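You operate a simulated robot arm through the tools that you are given. There is no shell and no other tool. Be economical: measure what you need, move in short steps, check, and stop when the job is done.

You are at the controls of a simulated robot arm. One attempt, no reset.

## Task
File the delivery card, shut drawer and cage door, lock the cage and switch off the counter lamp.
Fine: delivery card into the purple tray; clips drawer and cage door shut, key at LOCK; counter lamp off.

Only the result counts: the job must be done as asked and must still hold three seconds after the hand-in. Knocking over, shifting, dropping, spilling or breaking anything else fails it.

## Robot
A 7-joint arm with a two-finger parallel gripper on a trunk, on a base that drives. Base frame: it is fixed to the floor where the robot stands at the start and does not move with it; the origin is under the middle of the robot, x ahead of it, y to its left, z up; the surface under the hand at the start is at about z = 88. Units: cm, rad, N and s.
With the tool pointing down near the work surface it reaches from about 22 to 74 cm from the robot's upright axis, wherever it stands. Its first joint turns from -2.897 to 2.897 rad. Places, roughly: black belt carton [50, -150, 150]; blue relay carton [50, 125, 125]; cage door [0, 140, 100]; cage key [-20, 130, 120]; clips drawer [20, -30, 50]; counter lamp switch [70, 10, 110]; green seal carton [50, -125, 75]; grey relay carton [50, 125, 125]; orange lamp carton [50, 125, 75]; red filter carton [50, -150, 75]; teal lamp carton [50, 125, 75]; tray [50, -40, 90]. Payload 1.57 kg.
The TCP is the grasp point between the finger pads, 3 cm short of the fingertips. In the tool frame z runs along the fingers and y along their closing line. Largest opening 11 cm; finger width 2.4, thickness 1.2; the body of the gripper, 4.8 by 11.2 cm, starts 7.8 cm behind the TCP.
Orientation is that of the tool frame in the base frame, as a unit quaternion [x, y, z, w]. With the fingers straight down and closing along the base's y, the tool's x points along the base's -x, its y along +y and its z along -z.

## Interface
- The arm moves only by the tool servo_tool. Its argument "plan" is one flat list of numbers, 6 for each row, row after row: the shift along the tool's x, y, z in cm, then the turn, a rotation vector about the tool's x, y, z in degrees. In form: [tx, ty, tz, ax, ay, az, tx, ty, tz, ax, ay, az, ...]. A call has 1 to 8 rows; each row shifts and turns the commanded pose from where the row before left it, along the tool's axes as they then stand. "fingers" is the opening in per cent of the stroke, from 0 (shut) to 100 (fully open), set as the call begins (left out, the last holds). Rows are played at 5 a second. More than 5 cm and 0.15 rad between two rows, or a gripper value outside its range, and nothing of the call is played. A pose out of reach is approached as far as the arm can. The call stops where the force on the tool passes 40 N (or 10 N more than at its start, if that is more) or the arm is blocked; 0.2 s more then pass. The fingers move at their own pace (about 4.5 cm/s each) and stop on an object; they squeeze with about 37 N. The grip force told is the motor's: it shows also when the fingers shut on nothing. Time passes only in rows, and 0.2 s behind the last, so rows that do not move let the fingers close. The reply holds the time, the measured pose of the TCP, the force on the tool along the base axes, the opening and the grip force, in the units named above and with some noise, with the torque about the TCP (base axes, N m) and any sound that the robot's microphone picked up.
- Cameras (640 x 400 px; columns grow to the right, rows downward): "scene" is now at [0.83, 15.86, 157.7]; the picture's right is [0.16, -0.99, 0.00], its down [-0.86, -0.14, -0.48] and it looks along [0.48, 0.08, -0.88] (base axes); focal length 214 px, centre (320, 200). "wrist" rides on the gripper at [7, 1.6, -14.1] in the tool frame; the picture's right is [-0.23, 0.97, 0.00], its down [-0.86, -0.20, -0.48] and it looks along [-0.47, -0.11, 0.88] (tool axes); focal length 222 px, centre (320, 200). There is no depth. A picture from a camera that has moved, and an enlarged one, comes with that camera's place and axes in the base frame and with its lens. The place of the scene camera against the robot may be out by one fixed shift of up to 1.8 cm in any direction.
- get_image(camera): a new picture of that camera. No time passes.
- move_column(by): slides the trunk up (or, below 0, down) by that many cm; the arm and the scene camera ride with it, the base frame stays. It gives what a move gives, with no picture.
- steer(legs): drives the robot by 1 to 6 legs, each [ahead, turn to the left] in cm and rad, along the robot's own axes; the way and the turn of a leg run together, so that a leg with both is an arc; at most 150 cm and 3.142 rad a leg. The arm and the cameras ride along, it lands a little off, and it stops where it bumps. It gives what a move gives.
- aim_head(pan, tilt): turns the head with the scene camera to pan (to the left, within 2.705 rad either way) and tilt (down, from -0.506 to 1.204), counted from straight ahead of the robot. It gives what a move gives.
- enlarge(camera, box): a new picture of the part [left, top, right, bottom] of that camera's present view, enlarged. No time passes.
- close_job(): hands the job in; it is judged then, once.

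Work in short steps. Places have to be worked out from the pictures, the camera data and where the tool is seen: move nearer, look again, correct. Check each grasp and each placing, and mend what went wrong. You have 120 turns and 82 pictures in all, those below and enlarged ones among them. Open the gripper and draw the arm clear of the work before you hand the job in, unless the task says otherwise; then end with one line.

The tools are called after "Call:" as a command line: name --argument value ..., lists and objects as JSON in quotes. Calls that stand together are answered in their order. servo_tool: Moves the arm, as the interface text tells. Its arguments: {"type":"object","properties":{"plan":{"type":"array","items":{"type":"number"}},"fingers":{"type":"number"}},"required":["plan"]} The other tools are called the same way: move_column (by) slides the trunk up or down; steer (legs) drives the base; aim_head (pan, tilt) turns the head that bears the scene camera; get_image (camera) takes a picture; enlarge (camera, box) takes an enlarged picture of a part of a camera's view; close_job () hands the job in.

At the start:

```text
time_s: 0.0
ee_pos: [38.84, 9.88, 122.49]
orientation: [0.0, 1.0, 0.0, 0.0]
ft_force: [-0.5, 0.0, -0.1]
torque: [-0.03, -0.01, 0.0]
finger_gap: 10.99
grip_force: 0.0
trunk travel left (down, up): [-52.5, 6.5]
robot x, y, heading: [-0.4, -0.06, -0.001]
head pan, tilt: [0.157, 1.065]
```

scene: 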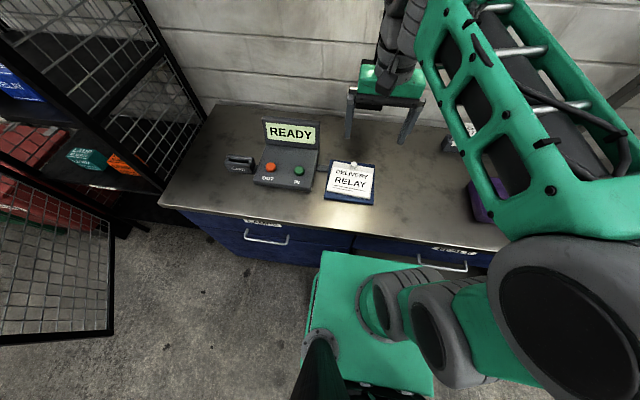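
wrist: 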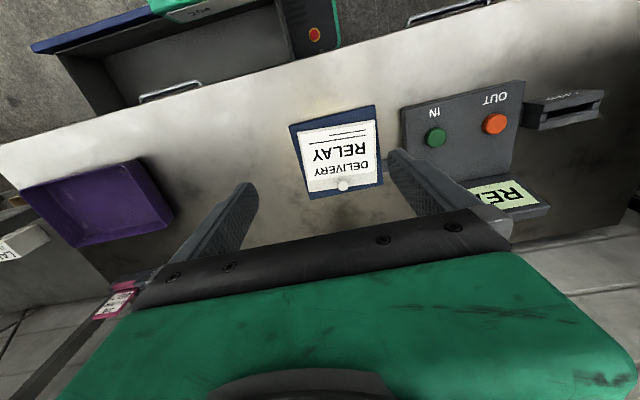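

I'll look around first: the lamp and tray to the right, then the cage to the left.

Call:
aim_head --pan -0.5 --tilt 0.7

Call:
get_image --camera "scene"

Call:
aim_head --pan 1.5 --tilt 0.6

Call:
get_image --camera "scene"

Call:
aim_head --pan 0.2 --tilt 0.6

Call:
get_image --camera "scene"

```text
time_s: 1.0
ee_pos: [38.88, 9.96, 122.58]
orientation: [0.0, 1.0, -0.001, 0.0]
ft_force: [-0.3, -0.2, -0.3]
torque: [-0.01, -0.02, -0.02]
finger_gap: 10.99
grip_force: 0.2
trunk travel left (down, up): [-52.5, 6.5]
robot x, y, heading: [0.07, 0.09, 0.002]
head pan, tilt: [-0.499, 0.7]
```

```text
79 pictures are left
camera scene: at [1.83, 10.78, 160.48], right [-0.48, -0.88, 0.0], down [-0.57, 0.31, -0.76], along [0.67, -0.37, -0.64], focal length 214 px, centre (320, 200)
```

scene: 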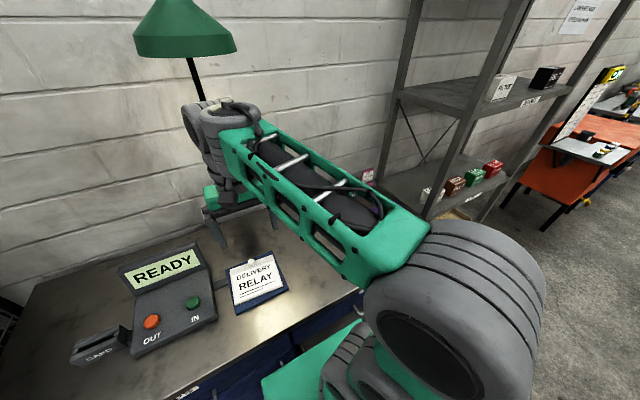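

```text
time_s: 3.0
ee_pos: [38.75, 9.93, 122.49]
orientation: [0.001, 1.0, 0.0, 0.001]
ft_force: [-0.6, 0.0, -0.5]
torque: [0.01, -0.04, 0.0]
finger_gap: 11.02
grip_force: 0.1
trunk travel left (down, up): [-52.5, 6.5]
robot x, y, heading: [-0.06, 0.05, 0.002]
head pan, tilt: [1.499, 0.6]
```

```text
78 pictures are left
camera scene: at [-5.0, 23.65, 161.34], right [1.0, -0.07, 0.0], down [-0.04, -0.56, -0.83], along [0.06, 0.82, -0.56], focal length 214 px, centre (320, 200)
```

scene: 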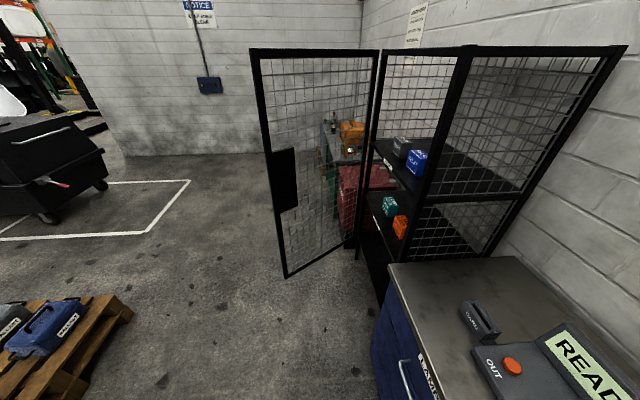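

```text
time_s: 4.4
ee_pos: [38.95, 9.87, 122.42]
orientation: [0.001, 1.0, 0.0, 0.0]
ft_force: [0.4, 0.0, -1.0]
torque: [0.02, 0.04, -0.03]
finger_gap: 10.99
grip_force: 0.1
trunk travel left (down, up): [-52.5, 6.5]
robot x, y, heading: [-0.3, -0.09, 0.001]
head pan, tilt: [0.201, 0.6]
```

```text
77 pictures are left
camera scene: at [3.03, 16.61, 161.34], right [0.2, -0.98, 0.0], down [-0.55, -0.11, -0.83], along [0.81, 0.17, -0.56], focal length 214 px, centre (320, 200)
```

scene: 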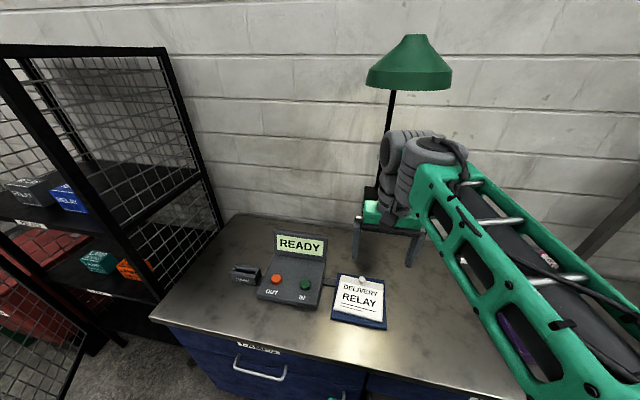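

Take enlarged views of the clipboard/terminal and of the lamp area.

Call:
enlarge --camera "scene" --box '[210, 220, 410, 345]'

Call:
enlarge --camera "wrist" --box '[0, 0, 400, 250]'

```text
3.20 times, centred on (310, 282) of scene
camera zoom: at [3.03, 16.61, 161.34], right [0.2, -0.98, 0.0], down [-0.55, -0.11, -0.83], along [0.81, 0.17, -0.56], focal length 686 px, centre (352, -64)
```

zoom: 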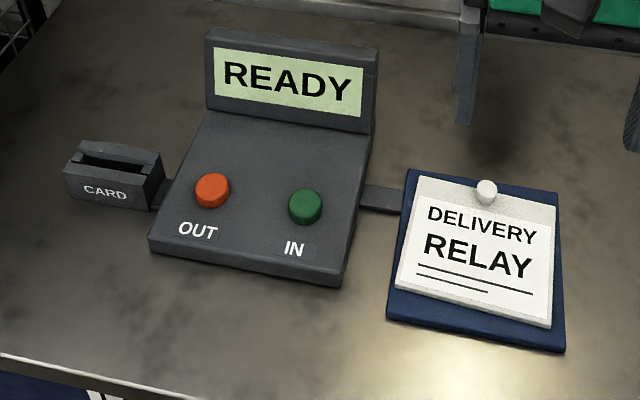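

```text
1.60 times, centred on (200, 125) of wrist
camera zoom: at [31.89, 11.67, 136.59], right [0.23, 0.97, 0.0], down [0.86, -0.2, 0.48], along [0.47, -0.11, -0.88], focal length 355 px, centre (512, 320)
```

zoom: 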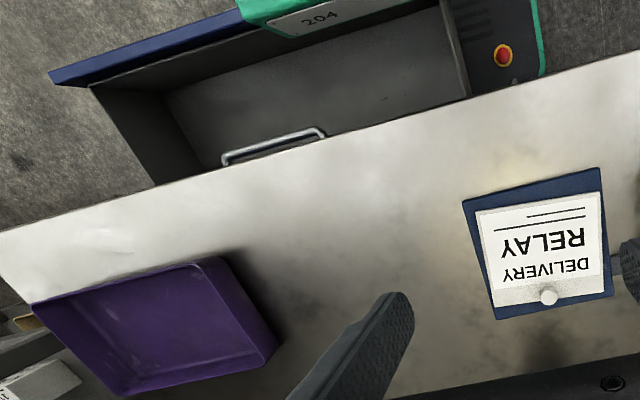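

The white card carries a knob at about (53.6, 11.7, ~91). The gripper goes above it, at z≈106.

Call:
servo_tool --plan '[-2.5, 0.3, 2.7, 0, 0, 0, -2.5, 0.3, 2.7, 0, 0, 0, -2.5, 0.3, 2.7, 0, 0, 0, -2.5, 0.3, 2.7, 0, 0, 0, -2.5, 0.3, 2.7, 0, 0, 0, -2, 0.3, 2.7, 0, 0, 0]' --fingers 60

Call:
get_image --camera "wrist"

Call:
get_image --camera "scene"

```text
time_s: 5.8
ee_pos: [53.55, 11.66, 106.49]
orientation: [0.0, 1.0, -0.001, 0.0]
ft_force: [0.2, -0.9, -0.5]
torque: [-0.01, -0.01, 0.01]
finger_gap: 6.58
grip_force: 0.1
trunk travel left (down, up): [-52.5, 6.5]
robot x, y, heading: [-0.19, -0.42, -0.004]
head pan, tilt: [0.201, 0.6]
```

```text
74 pictures are left
camera wrist: at [46.65, 13.43, 120.37], right [0.23, 0.97, 0.0], down [0.86, -0.2, 0.48], along [0.47, -0.11, -0.88], focal length 222 px, centre (320, 200)
```

wrist: 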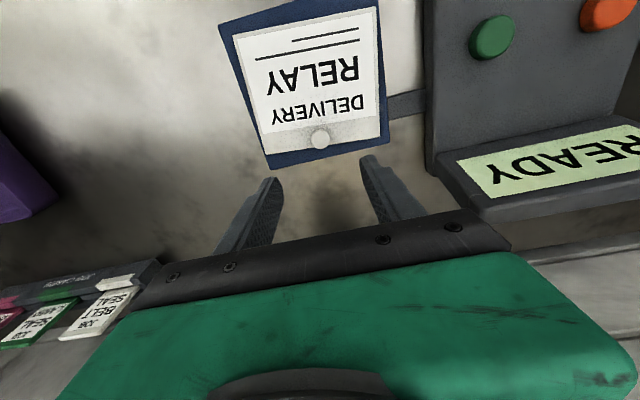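

```text
73 pictures are left
camera scene: at [3.08, 16.61, 161.34], right [0.2, -0.98, 0.0], down [-0.55, -0.11, -0.82], along [0.81, 0.16, -0.57], focal length 214 px, centre (320, 200)
```

scene: 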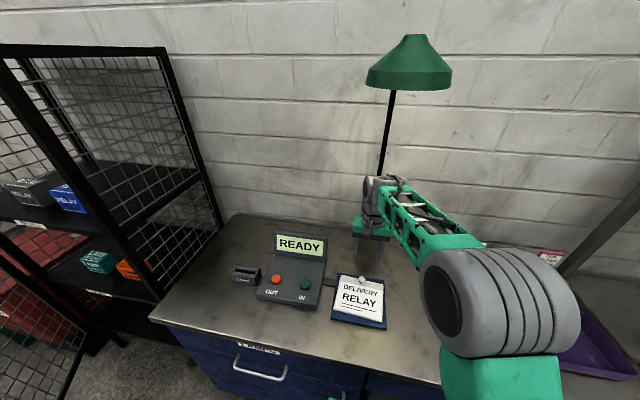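

The knob is at (53.4, 11.8), top near 91.7. Descend to z≈94 with contact stop, then look.

Call:
servo_tool --plan '[0.1, 0.1, 4, 0, 0, 0, 0, 0, 4, 0, 0, 0, 0, 0, 3, 0, 0, 0, 0, 0, 1.5, 0, 0, 0]' --fingers 50

Call:
get_image --camera "wrist"

```text
time_s: 6.8
ee_pos: [53.32, 11.71, 93.72]
orientation: [0.0, 1.0, 0.0, 0.0]
ft_force: [0.5, -0.1, -0.3]
torque: [0.01, -0.01, -0.01]
finger_gap: 5.51
grip_force: 0.1
trunk travel left (down, up): [-52.5, 6.5]
robot x, y, heading: [-0.03, 0.29, 0.003]
head pan, tilt: [0.201, 0.6]
```

```text
72 pictures are left
camera wrist: at [46.31, 13.58, 107.81], right [0.23, 0.97, 0.0], down [0.85, -0.2, 0.48], along [0.47, -0.11, -0.88], focal length 222 px, centre (320, 200)
```

wrist: 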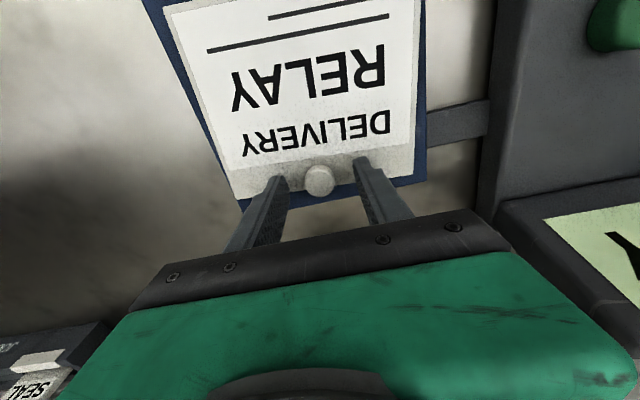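

The knob sits between the fingers. Close on it.

Call:
servo_tool --plan '[0, 0.1, 0.4, 0, 0, 0, 0, 0, 0, 0, 0, 0, 0, 0, 0, 0, 0, 0, 0, 0, 0, 0, 0, 0, 0, 0, 0, 0, 0, 0]' --fingers 0

Call:
servo_tool --plan '[0, 0, -3, 0, 0, 0, 0, 0, -4, 0, 0, 0, 0, 0, -4, 0, 0, 0]'

Call:
get_image --camera "wrist"

```text
time_s: 8.0
ee_pos: [53.3, 11.9, 93.33]
orientation: [0.0, 1.0, 0.0, 0.0]
ft_force: [0.0, 0.2, 0.1]
torque: [-0.04, -0.1, 0.04]
finger_gap: 2.3
grip_force: 35.8
trunk travel left (down, up): [-52.5, 6.5]
robot x, y, heading: [0.23, 0.23, 0.005]
head pan, tilt: [0.201, 0.6]
```

```text
time_s: 8.8
ee_pos: [53.26, 11.73, 104.23]
orientation: [0.001, 1.0, 0.0, 0.0]
ft_force: [0.2, 0.5, -1.4]
torque: [-0.01, -0.07, -0.01]
finger_gap: 2.32
grip_force: 35.7
trunk travel left (down, up): [-52.5, 6.5]
robot x, y, heading: [-0.03, 0.16, -0.002]
head pan, tilt: [0.201, 0.6]
```

```text
71 pictures are left
camera wrist: at [46.3, 13.49, 118.27], right [0.23, 0.97, 0.0], down [0.86, -0.2, 0.48], along [0.47, -0.11, -0.88], focal length 222 px, centre (320, 200)
```

wrist: 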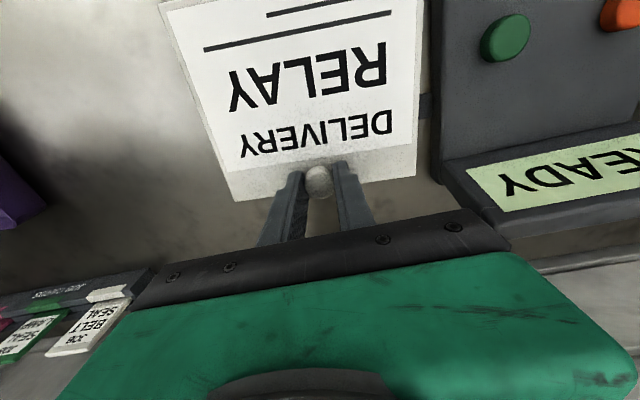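

The card is held. Now carry it right toward the tray (approx x 37–53, y −30…−60), stopping near y≈−24 first.

Call:
servo_tool --plan '[0, -4.5, -1, 0, 0, 0, 0, -4.5, -1, 0, 0, 0, 0, -4.5, 0, 0, 0, 0, 0, -4.5, 0, 0, 0, 0, 0.5, -4.5, 0, 0, 0, 0, 0.5, -4.5, 0, 0, 0, 0, 0.5, -4.5, 0, 0, 0, 0, 0.5, -4.5, 0, 0, 0, 0]'

Call:
get_image --camera "wrist"

```text
time_s: 10.6
ee_pos: [51.06, -24.18, 106.21]
orientation: [0.0, 1.0, 0.0, 0.0]
ft_force: [0.7, 0.4, -0.8]
torque: [0.01, -0.07, -0.03]
finger_gap: 2.29
grip_force: 35.9
trunk travel left (down, up): [-52.5, 6.5]
robot x, y, heading: [-0.28, -0.13, -0.0]
head pan, tilt: [0.201, 0.6]
```

```text
70 pictures are left
camera wrist: at [44.12, -22.47, 120.25], right [0.23, 0.97, 0.0], down [0.86, -0.2, 0.48], along [0.47, -0.11, -0.88], focal length 222 px, centre (320, 200)
```

wrist: 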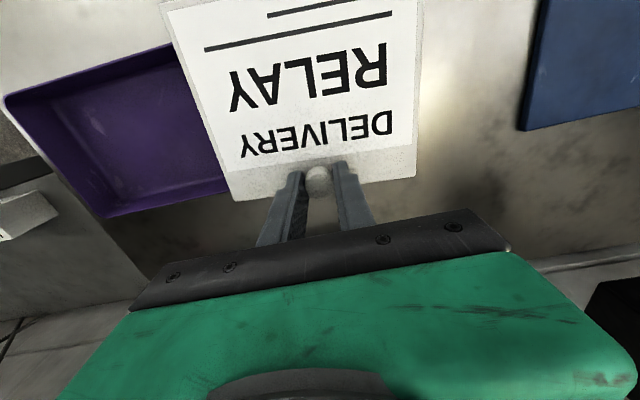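

Tray spans about x 37–55, y −60…−30. Move to (50.5, −43) and look again.

Call:
servo_tool --plan '[0.1, -4.7, 0, 0, 0, 0, 0.1, -4.7, 0, 0, 0, 0, 0.1, -4.7, 0, 0, 0, 0, 0.1, -4.7, 0, 0, 0, 0]'

Call:
get_image --camera "wrist"

Call:
aim_head --pan -0.75 --tilt 0.7

Call:
get_image --camera "scene"

```text
time_s: 11.6
ee_pos: [50.51, -43.2, 106.16]
orientation: [-0.001, 1.0, 0.001, 0.0]
ft_force: [0.2, -0.9, -0.7]
torque: [0.01, -0.07, -0.02]
finger_gap: 2.28
grip_force: 35.3
trunk travel left (down, up): [-52.5, 6.5]
robot x, y, heading: [-0.04, 0.28, -0.001]
head pan, tilt: [0.201, 0.6]
```

```text
69 pictures are left
camera wrist: at [43.56, -41.49, 120.24], right [0.23, 0.97, 0.0], down [0.86, -0.2, 0.48], along [0.47, -0.11, -0.88], focal length 222 px, centre (320, 200)
```

wrist: 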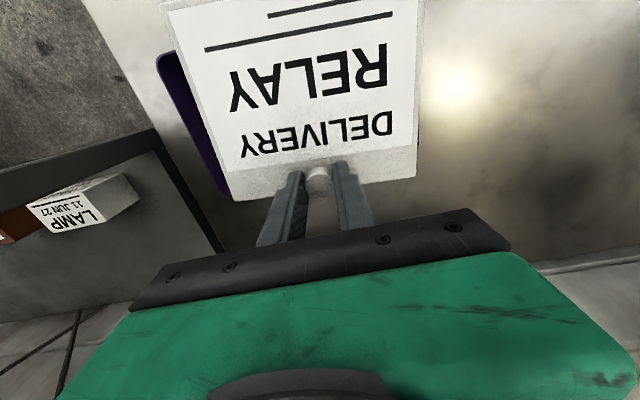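

```text
time_s: 12.9
ee_pos: [50.49, -43.11, 106.29]
orientation: [0.0, 1.0, 0.0, 0.0]
ft_force: [-0.3, 0.2, -1.7]
torque: [-0.04, -0.05, -0.01]
finger_gap: 2.29
grip_force: 35.0
trunk travel left (down, up): [-52.5, 6.5]
robot x, y, heading: [-0.0, -0.01, -0.0]
head pan, tilt: [-0.75, 0.7]
```

```text
68 pictures are left
camera scene: at [0.6, 9.02, 160.48], right [-0.68, -0.73, 0.0], down [-0.47, 0.44, -0.76], along [0.56, -0.52, -0.64], focal length 214 px, centre (320, 200)
```

scene: 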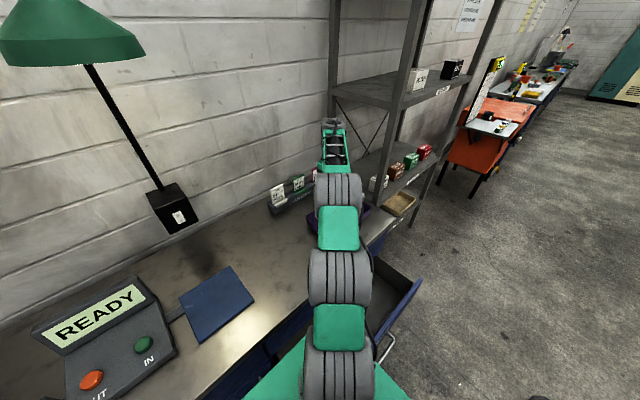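

Position is well inside the tray. Lower gently.

Call:
servo_tool --plan '[0, 0, 4, 0, 0, 0, 0, 0, 4, 0, 0, 0, 0, 0, 3.5, 0, 0, 0, 0, 0, 0.6, 0, 0, 0, 0, 0, 0.4, 0, 0, 0]'

Call:
servo_tool --plan '[0, 0, 0.3, 0, 0, 0, 0, 0, 0, 0, 0, 0]'

Call:
get_image --camera "wrist"

```text
time_s: 14.1
ee_pos: [50.85, -42.81, 93.77]
orientation: [0.0, 1.0, 0.0, 0.0]
ft_force: [0.1, -1.1, -1.0]
torque: [0.0, -0.06, 0.07]
finger_gap: 2.3
grip_force: 35.0
trunk travel left (down, up): [-52.5, 6.5]
robot x, y, heading: [-0.14, 0.05, -0.001]
head pan, tilt: [-0.75, 0.7]
```

```text
time_s: 14.7
ee_pos: [50.79, -42.87, 93.47]
orientation: [0.0, 1.0, 0.0, 0.001]
ft_force: [-0.1, -0.4, -0.4]
torque: [-0.02, -0.07, 0.11]
finger_gap: 2.28
grip_force: 35.4
trunk travel left (down, up): [-52.5, 6.5]
robot x, y, heading: [0.18, 0.23, -0.001]
head pan, tilt: [-0.75, 0.7]
```

```text
67 pictures are left
camera wrist: at [43.85, -41.12, 107.6], right [0.23, 0.97, 0.0], down [0.86, -0.2, 0.48], along [0.47, -0.11, -0.88], focal length 222 px, centre (320, 200)
```

wrist: 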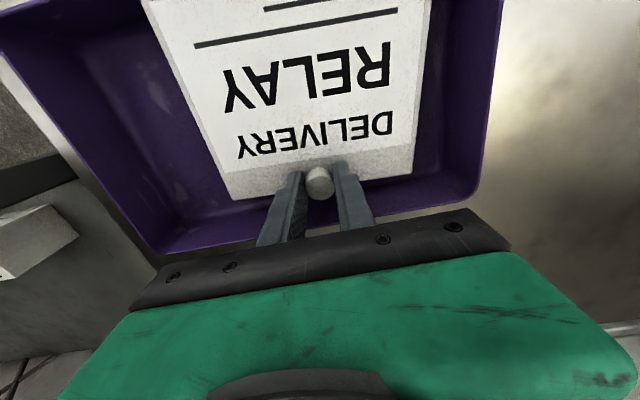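

The card tail may be near the tray's front rim; the card looks ~13 cm long. I'll lift slightly, shift 1.2 cm forward and lower again.

Call:
servo_tool --plan '[0, 0, -3.5, 0, 0, 0, -1, -0.8, 0, 0, 0, 0, 0, 0, 0, 0, 0, 0]'

Call:
enlarge --camera "scene" --box '[250, 140, 450, 265]'

Call:
get_image --camera "wrist"

```text
time_s: 15.5
ee_pos: [51.51, -43.77, 97.02]
orientation: [0.0, 1.0, 0.001, 0.0]
ft_force: [1.6, 0.5, -0.7]
torque: [-0.01, -0.06, -0.03]
finger_gap: 2.28
grip_force: 35.4
trunk travel left (down, up): [-52.5, 6.5]
robot x, y, heading: [-0.03, 0.07, -0.002]
head pan, tilt: [-0.75, 0.7]
```

```text
3.20 times, centred on (350, 202) of scene
camera zoom: at [0.63, 8.98, 160.48], right [-0.68, -0.73, 0.0], down [-0.47, 0.44, -0.76], along [0.56, -0.52, -0.64], focal length 686 px, centre (224, 192)
```

zoom: 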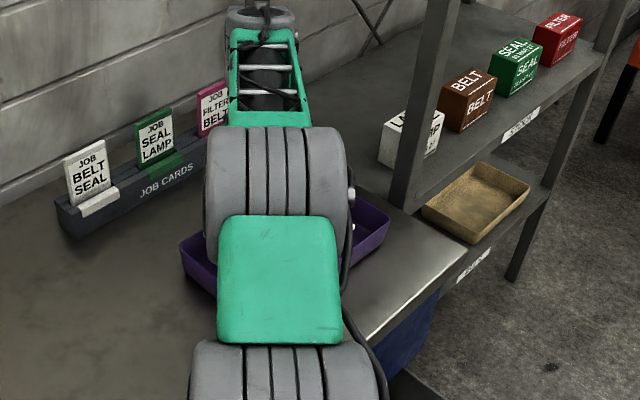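

```text
65 pictures are left
camera wrist: at [44.62, -41.91, 111.08], right [0.23, 0.97, 0.0], down [0.86, -0.2, 0.48], along [0.47, -0.11, -0.88], focal length 222 px, centre (320, 200)
```

wrist: 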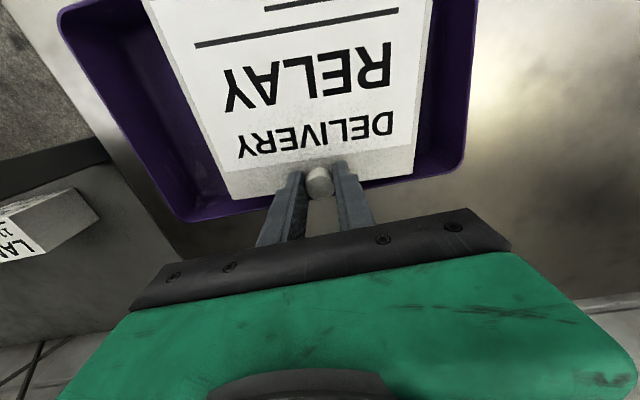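

The tail had touched the front rim and pitched slightly. Shift 0.5 cm more forward, then lower.

Call:
servo_tool --plan '[-0.6, 0, 0, 0, 0, 0, 0, 0, 2, 0, 0, 0, 0, 0, 1.2, 0, 0, 0, 0, 0, 0.6, 0, 0, 0, 0, 0, 0, 0, 0, 0]'

Call:
get_image --camera "wrist"

```text
time_s: 16.7
ee_pos: [52.39, -43.61, 93.22]
orientation: [0.0, 1.0, 0.0, -0.001]
ft_force: [-0.7, -0.3, -1.4]
torque: [0.0, -0.05, 0.06]
finger_gap: 2.27
grip_force: 35.4
trunk travel left (down, up): [-52.5, 6.5]
robot x, y, heading: [-0.14, -0.27, -0.002]
head pan, tilt: [-0.75, 0.7]
```

```text
64 pictures are left
camera wrist: at [45.41, -41.85, 107.34], right [0.23, 0.97, 0.0], down [0.86, -0.2, 0.48], along [0.47, -0.11, -0.88], focal length 222 px, centre (320, 200)
```

wrist: 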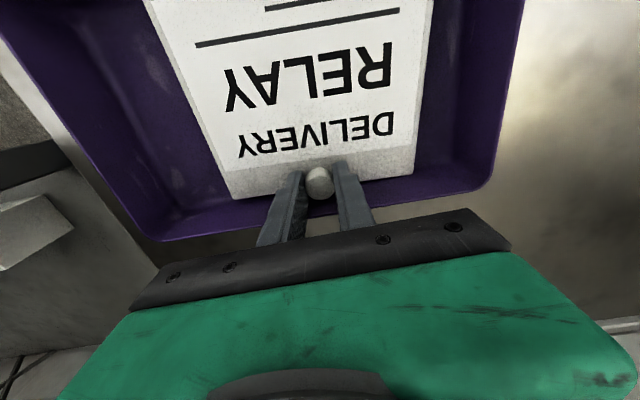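

No contact yet; continue down slowly.

Call:
servo_tool --plan '[0, 0, 0.5, 0, 0, 0, 0, 0, 0.3, 0, 0, 0, 0, 0, 0, 0, 0, 0]'

Call:
get_image --camera "wrist"

```text
time_s: 17.5
ee_pos: [52.42, -43.59, 92.67]
orientation: [0.001, 1.0, 0.0, 0.002]
ft_force: [-1.4, -3.1, 7.9]
torque: [0.1, -0.14, 0.02]
finger_gap: 2.29
grip_force: 35.4
trunk travel left (down, up): [-52.5, 6.5]
robot x, y, heading: [0.11, -0.31, 0.002]
head pan, tilt: [-0.75, 0.7]
```

```text
63 pictures are left
camera wrist: at [45.44, -41.86, 106.73], right [0.23, 0.97, 0.0], down [0.85, -0.2, 0.48], along [0.47, -0.11, -0.88], focal length 222 px, centre (320, 200)
```

wrist: 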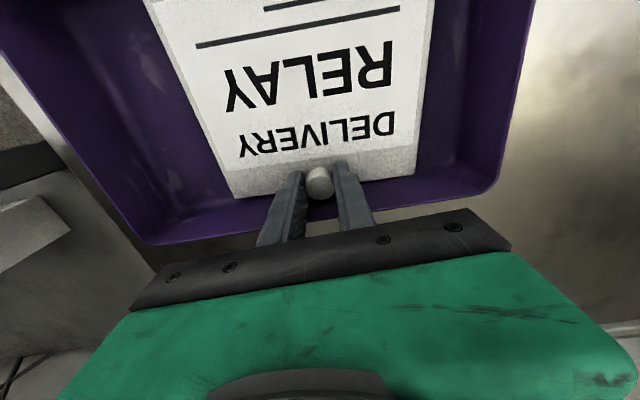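

Contact made on the tray floor. Release (part open), rise and look.

Call:
servo_tool --plan '[0, 0, -0.2, 0, 0, 0, 0, 0, 0, 0, 0, 0, 0, 0, 0, 0, 0, 0]' --fingers 45

Call:
servo_tool --plan '[0, 0, -3, 0, 0, 0, 0, 0, -4, 0, 0, 0, 1.5, 0, -4, 0, 0, 0, 2, 0, -4, 0, 0, 0, 2, 0, -4, 0, 0, 0, 2, 0, -4, 0, 0, 0]'

Call:
get_image --camera "wrist"

```text
time_s: 18.3
ee_pos: [52.38, -43.54, 92.77]
orientation: [-0.001, 1.0, 0.001, -0.001]
ft_force: [0.1, 0.7, -0.3]
torque: [0.01, 0.01, 0.02]
finger_gap: 4.95
grip_force: 0.1
trunk travel left (down, up): [-52.5, 6.5]
robot x, y, heading: [-0.05, 0.34, 0.002]
head pan, tilt: [-0.75, 0.7]
```

```text
time_s: 19.7
ee_pos: [45.15, -43.9, 116.03]
orientation: [0.0, 1.0, 0.001, 0.001]
ft_force: [-0.4, 0.2, 0.2]
torque: [0.01, 0.04, 0.02]
finger_gap: 4.94
grip_force: 0.0
trunk travel left (down, up): [-52.5, 6.5]
robot x, y, heading: [-0.24, -0.04, 0.003]
head pan, tilt: [-0.75, 0.7]
```

```text
62 pictures are left
camera wrist: at [38.27, -42.04, 130.11], right [0.23, 0.97, 0.0], down [0.86, -0.2, 0.48], along [0.47, -0.11, -0.88], focal length 222 px, centre (320, 200)
```

wrist: 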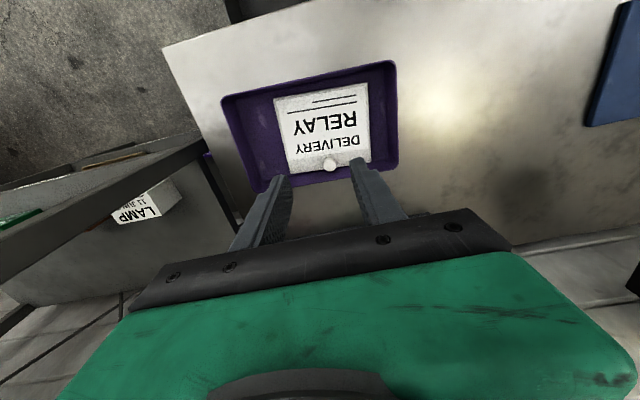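

Card filed. Now look at the lamp switch.

Call:
aim_head --pan 0.0 --tilt 0.65

Call:
get_image --camera "scene"

Call:
enlarge --camera "scene" --box '[290, 100, 450, 200]'

```text
time_s: 20.8
ee_pos: [45.4, -43.9, 115.99]
orientation: [0.001, 1.0, 0.0, 0.0]
ft_force: [-0.5, -0.1, -0.3]
torque: [-0.03, -0.02, -0.01]
finger_gap: 4.95
grip_force: 0.0
trunk travel left (down, up): [-52.5, 6.5]
robot x, y, heading: [-0.19, -0.0, 0.0]
head pan, tilt: [0.0, 0.649]
```

```text
61 pictures are left
camera scene: at [3.05, 14.81, 160.92], right [0.0, -1.0, 0.0], down [-0.6, 0.0, -0.8], along [0.8, 0.0, -0.6], focal length 214 px, centre (320, 200)
```

scene: 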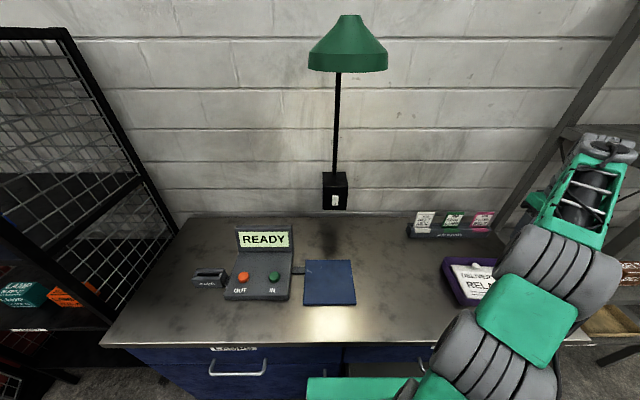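

```text
4.00 times, centred on (370, 150) of scene
camera zoom: at [3.05, 14.81, 160.92], right [0.0, -1.0, 0.0], down [-0.6, 0.0, -0.8], along [0.8, 0.0, -0.6], focal length 858 px, centre (120, 400)
```

zoom: 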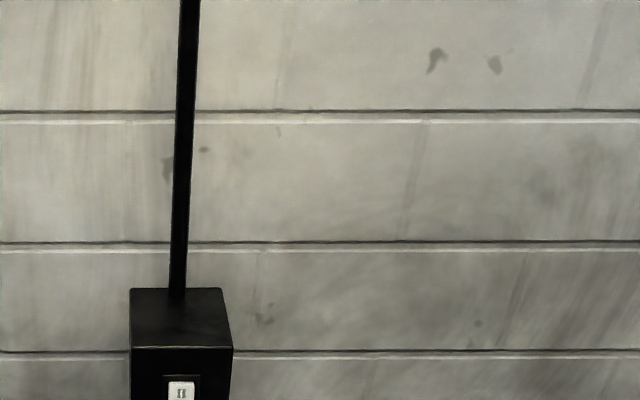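

Call:
enlarge --camera "scene" --box '[304, 160, 368, 220]'

```text
6.67 times, centred on (336, 190) of scene
camera zoom: at [3.05, 14.81, 160.92], right [0.0, -1.0, 0.0], down [-0.6, 0.0, -0.8], along [0.8, 0.0, -0.6], focal length 1430 px, centre (213, 267)
```

zoom: 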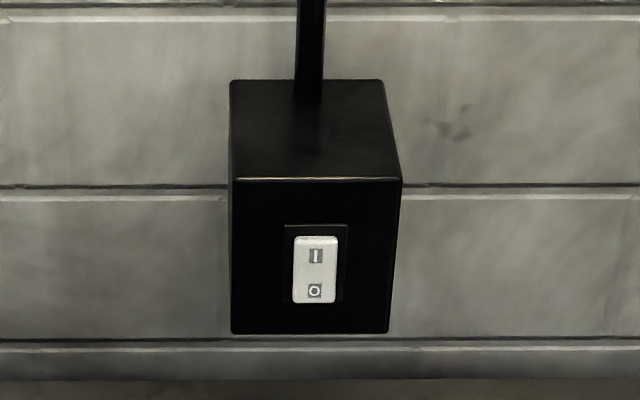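

The rocker's O is the lower half, on a wall box facing me at about (69, 9, 110). I swing the arm left while pitching the tool to point forward.

Call:
servo_tool --plan '[0, 4.8, 0, 0, -8.2, 0, 0, 4.8, 0, 0, -8.2, 0, 0, 4.8, 0, 0, -8.2, 0, 0, 4.8, 0, 0, -8.2, 0, 0, 4.8, 0, 0, -8.2, 0, 0, 4.8, 0, 0, -8.2, 0, 0, 4.8, 0, 0, -8.2, 0, 0, 4.8, 0, 0, -8.2, 0]' --fingers 0

Call:
servo_tool --plan '[0, 4.8, 0, 0, -8.2, 0, 0, 4.8, 0, 0, -8.2, 0, 0, 4.3, 0, 0, -8, 0, 0, 0, 0, 0, 0, 0]'

Call:
get_image --camera "wrist"

Call:
get_image --camera "scene"

```text
time_s: 22.4
ee_pos: [35.79, -23.33, 135.91]
orientation: [0.201, 0.907, -0.074, 0.362]
ft_force: [0.2, -0.3, 0.6]
torque: [-0.01, 0.05, -0.01]
finger_gap: 0.0
grip_force: 21.2
out of reach, approached as far as the arm can: row 3, 4, 5, 6, 7, 8
trunk travel left (down, up): [-52.5, 6.5]
robot x, y, heading: [-0.04, -0.03, -0.0]
head pan, tilt: [0.0, 0.649]
stopped in row 8: the arm was blocked; the commanded pose is now the measured one
```

```text
time_s: 22.9
ee_pos: [32.75, -29.27, 136.88]
orientation: [0.345, 0.851, -0.163, 0.362]
ft_force: [0.9, -0.1, -0.2]
torque: [-0.02, -0.02, -0.03]
finger_gap: 0.0
grip_force: 21.3
out of reach, approached as far as the arm can: row 1, 2
trunk travel left (down, up): [-52.5, 6.5]
robot x, y, heading: [-0.23, -0.06, 0.003]
head pan, tilt: [0.0, 0.649]
stopped in row 2: the arm was blocked; the commanded pose is now the measured one
```

```text
58 pictures are left
camera wrist: at [23.29, -17.32, 141.43], right [0.8, 0.59, 0.14], down [0.05, -0.29, 0.96], along [0.6, -0.76, -0.26], focal length 222 px, centre (320, 200)
```

wrist: 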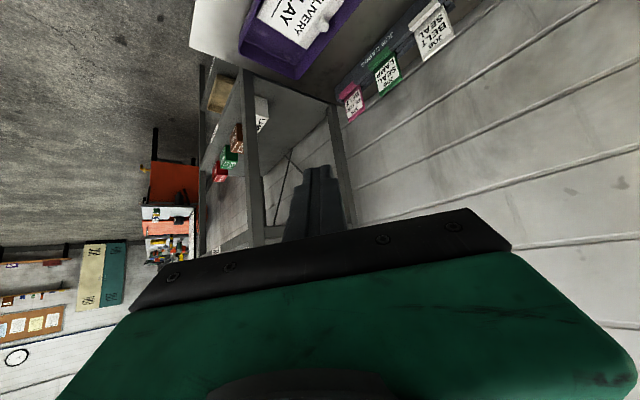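

```text
57 pictures are left
camera scene: at [3.17, 14.79, 160.69], right [0.0, -1.0, 0.0], down [-0.61, 0.0, -0.8], along [0.8, 0.0, -0.61], focal length 214 px, centre (320, 200)
```

scene: 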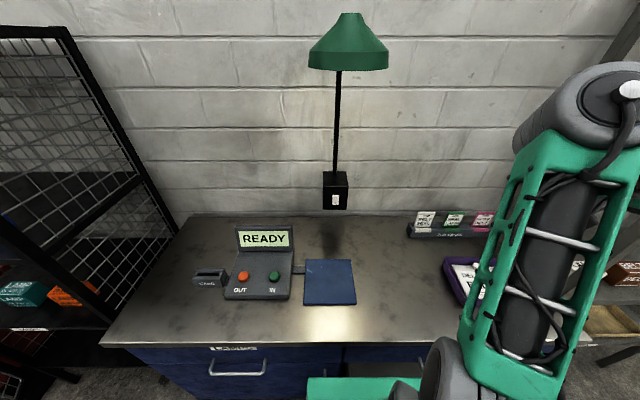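

The wrist hit its limit because the shoulder sits too high. Lower the trunk 18 cm first.

Call:
move_column --by -18

Call:
servo_tool --plan '[0, 0, 0, -6.15, -2.2, -4.27, 0, 0, 0, -6.15, -2.2, -4.27, 0, 0, 0, -6.15, -2.2, -4.27, 0, 0, 0, -6.15, -2.2, -4.27, 0, 0, 0, -6.15, -2.2, -4.27, 0, 0, 0, -6.15, -2.2, -4.27]'

```text
time_s: 24.9
ee_pos: [32.83, -29.26, 119.1]
orientation: [0.342, 0.852, -0.162, 0.363]
ft_force: [0.2, 0.7, -0.2]
torque: [-0.01, -0.03, 0.01]
finger_gap: 0.01
grip_force: 21.0
trunk travel left (down, up): [-34.5, 24.5]
robot x, y, heading: [-0.21, -0.06, 0.005]
head pan, tilt: [0.0, 0.649]
```

```text
time_s: 25.7
ee_pos: [36.24, -20.98, 118.32]
orientation: [0.15, 0.915, -0.04, 0.372]
ft_force: [0.4, 0.1, -0.5]
torque: [0.01, 0.01, -0.02]
finger_gap: 0.0
grip_force: 21.3
out of reach, approached as far as the arm can: row 1, 2, 3, 4
trunk travel left (down, up): [-34.5, 24.5]
robot x, y, heading: [0.06, 0.38, 0.001]
head pan, tilt: [0.0, 0.649]
stopped in row 4: the arm was blocked; the commanded pose is now the measured one
```

Extend outward first (to about x 55, y 4), keeping the present orientation.

Call:
servo_tool --plan '[-0.97, 4.23, 1.16, 0, 0, 0, -0.97, 4.23, 1.16, 0, 0, 0, -0.97, 4.23, 1.16, 0, 0, 0, -0.97, 4.23, 1.16, 0, 0, 0, -0.97, 4.23, 1.16, 0, 0, 0, -0.97, 4.23, 1.16, 0, 0, 0, -0.97, 4.23, 1.16, 0, 0, 0]'

```text
time_s: 26.2
ee_pos: [34.98, -25.43, 116.55]
orientation: [0.277, 0.893, -0.088, 0.343]
ft_force: [-0.4, 1.4, -0.2]
torque: [-0.02, -0.02, 0.0]
finger_gap: 0.0
grip_force: 20.8
trunk travel left (down, up): [-34.5, 24.5]
robot x, y, heading: [-0.72, -0.3, 0.006]
head pan, tilt: [0.0, 0.649]
stopped in row 2: the arm was blocked; the commanded pose is now the measured one
```

Pitching off the arm's plane binds a joint. Return to fingers-down first.

Call:
servo_tool --plan '[0, 0, 0, -1.5, 5.83, -4.71, 0, 0, 0, -1.5, 5.83, -4.71, 0, 0, 0, -1.5, 5.83, -4.71, 0, 0, 0, -1.5, 5.83, -4.71, 0, 0, 0, -1.5, 5.83, -4.71, 0, 0, 0, -1.5, 5.83, -4.71, 0, 0, 0, -1.5, 5.83, -4.71]'

```text
time_s: 27.8
ee_pos: [34.71, -25.1, 117.22]
orientation: [-0.004, 1.0, -0.002, 0.004]
ft_force: [-0.1, 0.0, 1.0]
torque: [-0.02, -0.03, 0.02]
finger_gap: 0.0
grip_force: 21.6
trunk travel left (down, up): [-34.5, 24.5]
robot x, y, heading: [-0.22, 0.37, 0.003]
head pan, tilt: [0.0, 0.649]
```

Now fingers down; move to about (52, 9, 117).

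Call:
servo_tool --plan '[-2.2, 4.3, 0, 0, 0, 0, -2.2, 4.3, 0, 0, 0, 0, -2.2, 4.3, 0, 0, 0, 0, -2.2, 4.3, 0, 0, 0, 0, -2.2, 4.3, 0, 0, 0, 0, -2.2, 4.3, 0, 0, 0, 0, -2.2, 4.3, 0, 0, 0, 0, -2.2, 4.0, 0, 0, 0, 0]'

Call:
servo_tool --plan '[0, 0, 0, 0, -8, 0, 0, 0, 0, 0, -8, 0, 0, 0, 0, 0, -8, 0, 0, 0, 0, 0, -8, 0, 0, 0, 0, 0, -8, 0]'

Call:
get_image --camera "wrist"

```text
time_s: 29.5
ee_pos: [50.05, 5.63, 117.63]
orientation: [-0.003, 1.0, -0.001, 0.01]
ft_force: [3.9, 4.1, -3.1]
torque: [-0.64, 0.21, -0.33]
finger_gap: 0.0
grip_force: 21.8
out of reach, approached as far as the arm can: row 8
trunk travel left (down, up): [-34.5, 24.5]
robot x, y, heading: [-0.38, 0.28, 0.004]
head pan, tilt: [0.0, 0.649]
stopped in row 8: the force on the tool passed its limit at 56 N (the readings are from after the stop); the commanded pose is now the measured one
```

```text
time_s: 30.7
ee_pos: [49.39, 4.71, 117.93]
orientation: [-0.005, 0.936, 0.004, 0.351]
ft_force: [0.1, 0.5, 0.0]
torque: [0.0, -0.01, 0.0]
finger_gap: 0.0
grip_force: 20.8
out of reach, approached as far as the arm can: row 5
trunk travel left (down, up): [-34.5, 24.5]
robot x, y, heading: [-0.15, 0.03, 0.001]
head pan, tilt: [0.0, 0.649]
```

```text
56 pictures are left
camera wrist: at [34.83, 6.34, 124.03], right [0.16, 0.98, 0.15], down [0.33, -0.2, 0.92], along [0.93, -0.1, -0.36], focal length 222 px, centre (320, 200)
```

wrist: 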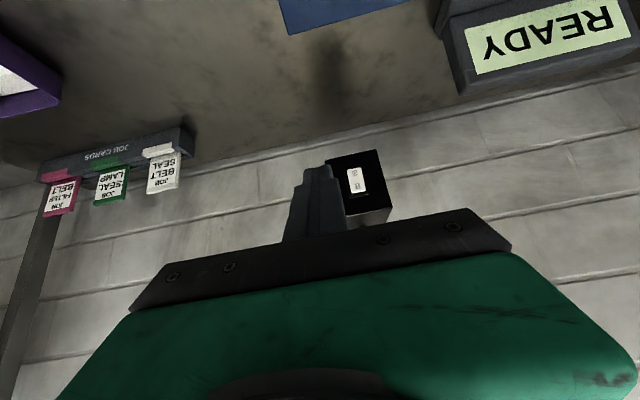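

A force spike occurred; check the scene.

Call:
get_image --camera "scene"

```text
55 pictures are left
camera scene: at [2.97, 14.83, 142.93], right [0.0, -1.0, 0.0], down [-0.6, 0.0, -0.8], along [0.8, 0.0, -0.6], focal length 214 px, centre (320, 200)
```

scene: 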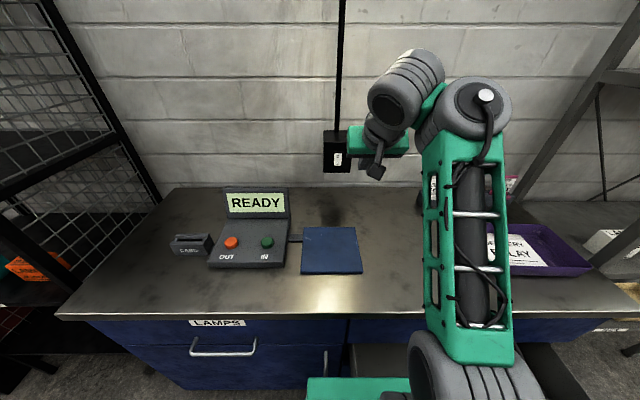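

Nothing is disturbed. Pressing with this tilt works; creep closer to the switch for a better look.

Call:
servo_tool --plan '[-1.8, 1.5, 1.5, 0, 0, 0, -1.8, 1.5, 1.5, 0, 0, 0, -1.8, 1.5, 1.5, 0, 0, 0]'

Call:
get_image --camera "wrist"

```text
time_s: 31.5
ee_pos: [50.47, 5.53, 117.9]
orientation: [-0.009, 0.938, 0.018, 0.345]
ft_force: [-0.3, -0.1, 0.2]
torque: [0.02, 0.0, -0.01]
finger_gap: 0.02
grip_force: 21.8
out of reach, approached as far as the arm can: row 1, 2, 3
trunk travel left (down, up): [-34.5, 24.5]
robot x, y, heading: [-0.04, -0.19, -0.003]
head pan, tilt: [0.0, 0.649]
```

```text
54 pictures are left
camera wrist: at [35.96, 6.72, 124.11], right [0.15, 0.97, 0.17], down [0.35, -0.21, 0.91], along [0.93, -0.07, -0.37], focal length 222 px, centre (320, 200)
```

wrist: 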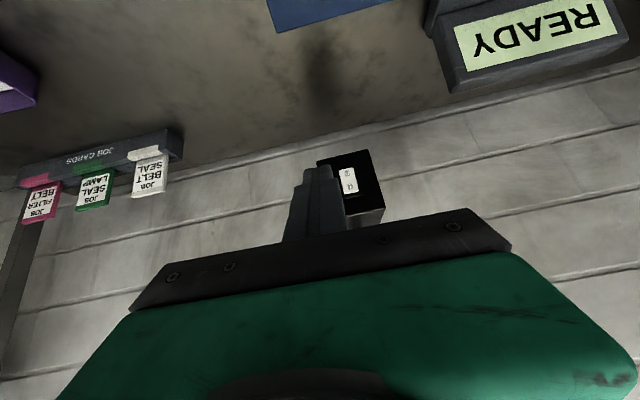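

A joint is at its limit in this twisted elbow posture. Return to fingers-down and go back toward the starting pose to unwind.

Call:
servo_tool --plan '[0, 0, 0, 0, 8.2, 0, 0, 0, 0, 0, 8.2, 0, 0, 0, 0, 0, 8.2, 0, 0, 0, 0, 0, 8.2, 0, 0, 0, 0, 0, 8.2, 0]'

Call:
servo_tool --plan '[2, 0.5, -2, 0, 0, 0, 2, 0.5, -2, 0, 0, 0, 2, 0.5, -1, 0, 0, 0, 2, 0.5, 0, 0, 0, 0, 2, 0.5, 0, 0, 0, 0, 2, 0.5, 0, 0, 0, 0]'

Call:
get_image --camera "scene"

```text
time_s: 32.8
ee_pos: [53.04, 7.06, 117.77]
orientation: [-0.002, 1.0, 0.0, 0.024]
ft_force: [9.2, 9.1, -13.8]
torque: [-1.46, 0.54, -0.78]
finger_gap: 0.0
grip_force: 21.4
trunk travel left (down, up): [-34.5, 24.5]
robot x, y, heading: [-0.0, -0.04, -0.003]
head pan, tilt: [0.0, 0.649]
stopped in row 5: the force on the tool passed its limit at 44 N (the readings are from after the stop); the commanded pose is now the measured one
```

```text
time_s: 34.2
ee_pos: [40.71, 9.8, 120.17]
orientation: [-0.002, 1.0, 0.0, 0.025]
ft_force: [-0.6, -0.6, -0.3]
torque: [0.04, 0.0, -0.01]
finger_gap: 0.02
grip_force: 21.5
out of reach, approached as far as the arm can: row 1, 2
trunk travel left (down, up): [-34.5, 24.5]
robot x, y, heading: [-0.41, -0.0, 0.004]
head pan, tilt: [0.0, 0.649]
```

```text
53 pictures are left
camera scene: at [3.07, 14.83, 142.92], right [0.0, -1.0, 0.0], down [-0.6, 0.0, -0.8], along [0.8, 0.0, -0.6], focal length 214 px, centre (320, 200)
```

scene: 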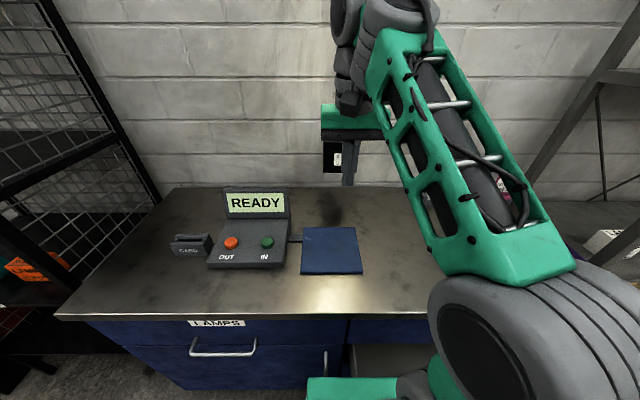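

The force spike probably came from the wrist touching the leaning lamp pole when high and forward. I'll descend first, go forward at z≈104, then pitch there.

Call:
servo_tool --plan '[0, 0, 4, 0, 0, 0, 0, 0, 4, 0, 0, 0, 0, 0, 4, 0, 0, 0, 0, 0, 4, 0, 0, 0, -3.5, 0, 0, 0, 0, 0, -3.5, 0, 0, 0, 0, 0, -3.5, 0, 0, 0, 0, 0, -3.5, 0, 0, 0, 0, 0]'

Call:
servo_tool --plan '[0, 0, 0, 0, -8, 0, 0, 0, 0, 0, -8, 0, 0, 0, 0, 0, -8, 0, 0, 0, 0, 0, -8, 0, 0, 0, 0, 0, -8, 0, 0, 0, 0, 0, -8, 0]'

Call:
get_image --camera "scene"

```text
time_s: 36.0
ee_pos: [55.4, 9.69, 105.22]
orientation: [-0.003, 1.0, 0.0, 0.025]
ft_force: [-0.4, -0.7, -0.5]
torque: [-0.05, -0.04, -0.01]
finger_gap: 0.01
grip_force: 21.1
trunk travel left (down, up): [-34.5, 24.5]
robot x, y, heading: [0.19, 0.08, 0.006]
head pan, tilt: [0.0, 0.649]
```

```text
time_s: 37.4
ee_pos: [54.39, 9.17, 111.32]
orientation: [-0.003, 0.967, 0.002, 0.256]
ft_force: [0.0, -0.1, -1.0]
torque: [-0.01, 0.03, -0.02]
finger_gap: 0.0
grip_force: 21.7
out of reach, approached as far as the arm can: row 3, 4, 5, 6
trunk travel left (down, up): [-34.5, 24.5]
robot x, y, heading: [-0.14, -0.09, 0.005]
head pan, tilt: [0.0, 0.649]
```

```text
52 pictures are left
camera scene: at [3.06, 14.83, 142.91], right [0.0, -1.0, 0.0], down [-0.6, 0.0, -0.8], along [0.8, 0.0, -0.6], focal length 214 px, centre (320, 200)
```

scene: 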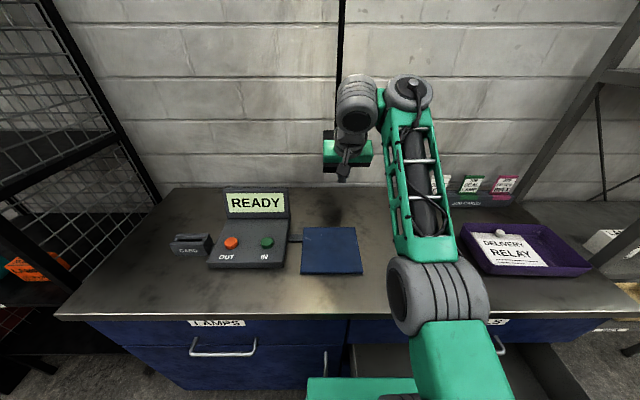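

Wrist pitch is limited by forearm slope. Back the base 10 cm and lower the trunk a further 8 cm so the forearm lies flatter.

Call:
steer --legs '[[-10, 0]]'

Call:
move_column --by -8

Call:
servo_tool --plan '[-2, 0, 1, 0, 0, 0, -2, 0, 1, 0, 0, 0, -2, 0, 1, 0, -6, 0, -2, 0, 1, 0, -6, 0, -1, 0, 2, 0, -8, 0, 0, 0, 0, 0, -8, 0, 0, 0, 0, 0, -8, 0, 0, 0, 0, 0, -8, 0]'

Call:
get_image --camera "scene"

```text
time_s: 38.6
ee_pos: [44.09, 9.17, 111.43]
orientation: [-0.004, 0.967, 0.001, 0.256]
ft_force: [1.1, 0.4, -0.4]
torque: [0.03, 0.01, 0.02]
finger_gap: 0.01
grip_force: 21.5
trunk travel left (down, up): [-34.5, 24.5]
robot x, y, heading: [-9.86, -0.05, 0.004]
head pan, tilt: [0.0, 0.649]
```

```text
time_s: 39.9
ee_pos: [43.78, 8.68, 104.86]
orientation: [-0.003, 0.968, 0.003, 0.251]
ft_force: [-0.7, -0.3, 1.8]
torque: [-0.03, 0.05, -0.01]
finger_gap: 0.02
grip_force: 21.4
trunk travel left (down, up): [-26.5, 32.5]
robot x, y, heading: [-10.44, -0.32, -0.001]
head pan, tilt: [0.0, 0.649]
stopped: the arm was blocked; the commanded pose is now the measured one
```

```text
time_s: 40.2
ee_pos: [48.07, 8.59, 105.09]
orientation: [-0.002, 0.967, 0.005, 0.256]
ft_force: [-1.1, 0.3, 1.7]
torque: [0.01, -0.01, 0.01]
finger_gap: 0.0
grip_force: 21.3
trunk travel left (down, up): [-26.5, 32.5]
robot x, y, heading: [-10.61, 0.24, 0.001]
head pan, tilt: [0.0, 0.649]
stopped in row 1: the arm was blocked; the commanded pose is now the measured one
```

```text
51 pictures are left
camera scene: at [-15.76, 14.81, 136.62], right [0.0, -1.0, 0.0], down [-0.55, 0.0, -0.83], along [0.83, 0.0, -0.55], focal length 214 px, centre (320, 200)
```

scene: 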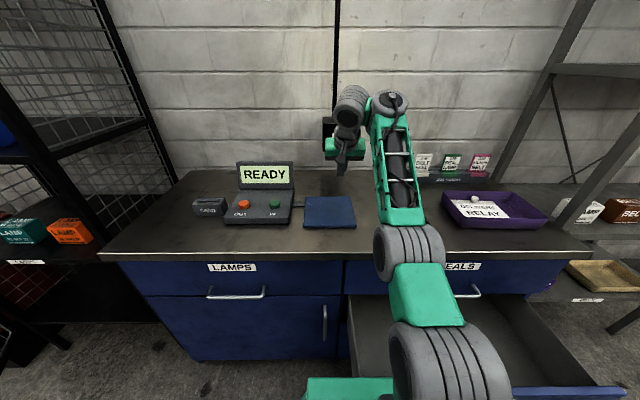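

The elbow has rotated down and touched the counter edge. Raise the trunk again to get clear, and check.

Call:
move_column --by 26

Call:
servo_tool --plan '[0, 0, 0, 0, 7.5, 0, 0, 0, 0, 0, 7.5, 0, 0, 0, 0, 0, 7.5, 0, 0, 0, 0, 0, 7.5, 0]'

Call:
get_image --camera "scene"

```text
time_s: 40.5
ee_pos: [52.67, 8.47, 103.7]
orientation: [-0.002, 0.969, 0.005, 0.247]
ft_force: [-0.4, -0.3, 0.8]
torque: [0.0, 0.04, -0.05]
finger_gap: 0.03
grip_force: 21.2
trunk travel left (down, up): [-27.1, 31.9]
robot x, y, heading: [-10.34, 0.09, 0.002]
head pan, tilt: [0.0, 0.649]
stopped: the arm was blocked; the commanded pose is now the measured one
```

```text
time_s: 40.9
ee_pos: [55.71, 8.27, 104.09]
orientation: [-0.001, 0.969, 0.006, 0.247]
ft_force: [-1.1, -0.8, 2.2]
torque: [0.02, 0.0, 0.0]
finger_gap: 0.01
grip_force: 21.3
trunk travel left (down, up): [-27.1, 31.9]
robot x, y, heading: [-10.44, 0.18, -0.001]
head pan, tilt: [0.0, 0.649]
stopped in row 1: the arm was blocked; the commanded pose is now the measured one
```

```text
50 pictures are left
camera scene: at [-13.46, 14.83, 136.91], right [0.0, -1.0, 0.0], down [-0.57, 0.0, -0.82], along [0.82, 0.0, -0.57], focal length 214 px, centre (320, 200)
```

scene: 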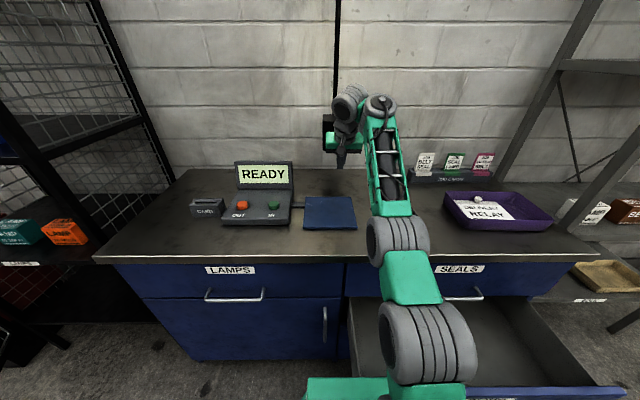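

The elbow is pressing on the counter and tilting the robot; keep raising.

Call:
move_column --by 10

Call:
move_column --by 10

Call:
get_image --camera "scene"

```text
time_s: 41.2
ee_pos: [59.95, 8.17, 100.83]
orientation: [-0.002, 0.973, 0.008, 0.231]
ft_force: [-1.0, 0.6, 1.6]
torque: [0.02, 0.05, -0.02]
finger_gap: 0.01
grip_force: 21.7
trunk travel left (down, up): [-27.8, 31.2]
robot x, y, heading: [-10.31, -0.06, -0.002]
head pan, tilt: [0.0, 0.649]
stopped: the arm was blocked; the commanded pose is now the measured one
```

```text
time_s: 41.5
ee_pos: [62.73, 8.12, 96.89]
orientation: [0.0, 0.979, 0.006, 0.203]
ft_force: [-1.9, 0.4, 2.0]
torque: [-0.1, -0.03, 0.02]
finger_gap: 0.04
grip_force: 21.3
trunk travel left (down, up): [-28.5, 30.5]
robot x, y, heading: [-10.62, -0.11, 0.002]
head pan, tilt: [0.0, 0.649]
stopped: the arm was blocked; the commanded pose is now the measured one
```

```text
49 pictures are left
camera scene: at [-8.26, 14.84, 137.5], right [0.0, -1.0, 0.0], down [-0.6, 0.0, -0.8], along [0.8, 0.0, -0.6], focal length 214 px, centre (320, 200)
```

scene: 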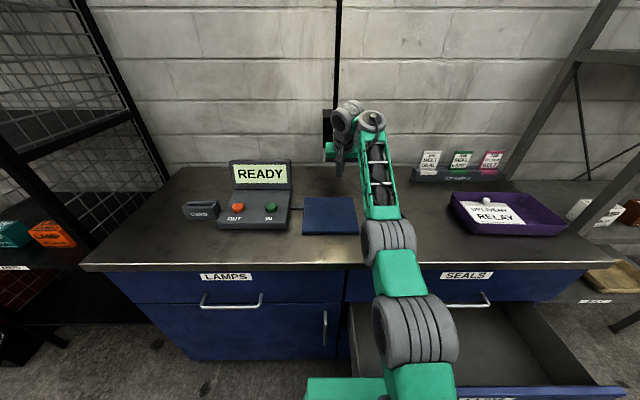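

The robot is level again; keep raising the trunk.

Call:
move_column --by 10

Call:
move_column --by 10

```text
time_s: 42.8
ee_pos: [62.48, 8.18, 107.38]
orientation: [-0.001, 0.979, 0.007, 0.205]
ft_force: [0.2, 0.8, 0.4]
torque: [-0.02, -0.01, 0.02]
finger_gap: 0.0
grip_force: 21.8
trunk travel left (down, up): [-38.5, 20.5]
robot x, y, heading: [-10.16, -0.22, -0.001]
head pan, tilt: [0.0, 0.649]
```

```text
time_s: 44.2
ee_pos: [62.38, 8.1, 117.34]
orientation: [-0.001, 0.979, 0.007, 0.205]
ft_force: [-0.3, -0.3, -0.4]
torque: [-0.02, 0.0, 0.0]
finger_gap: 0.0
grip_force: 21.3
trunk travel left (down, up): [-48.5, 10.5]
robot x, y, heading: [-10.2, 0.32, -0.003]
head pan, tilt: [0.0, 0.649]
```

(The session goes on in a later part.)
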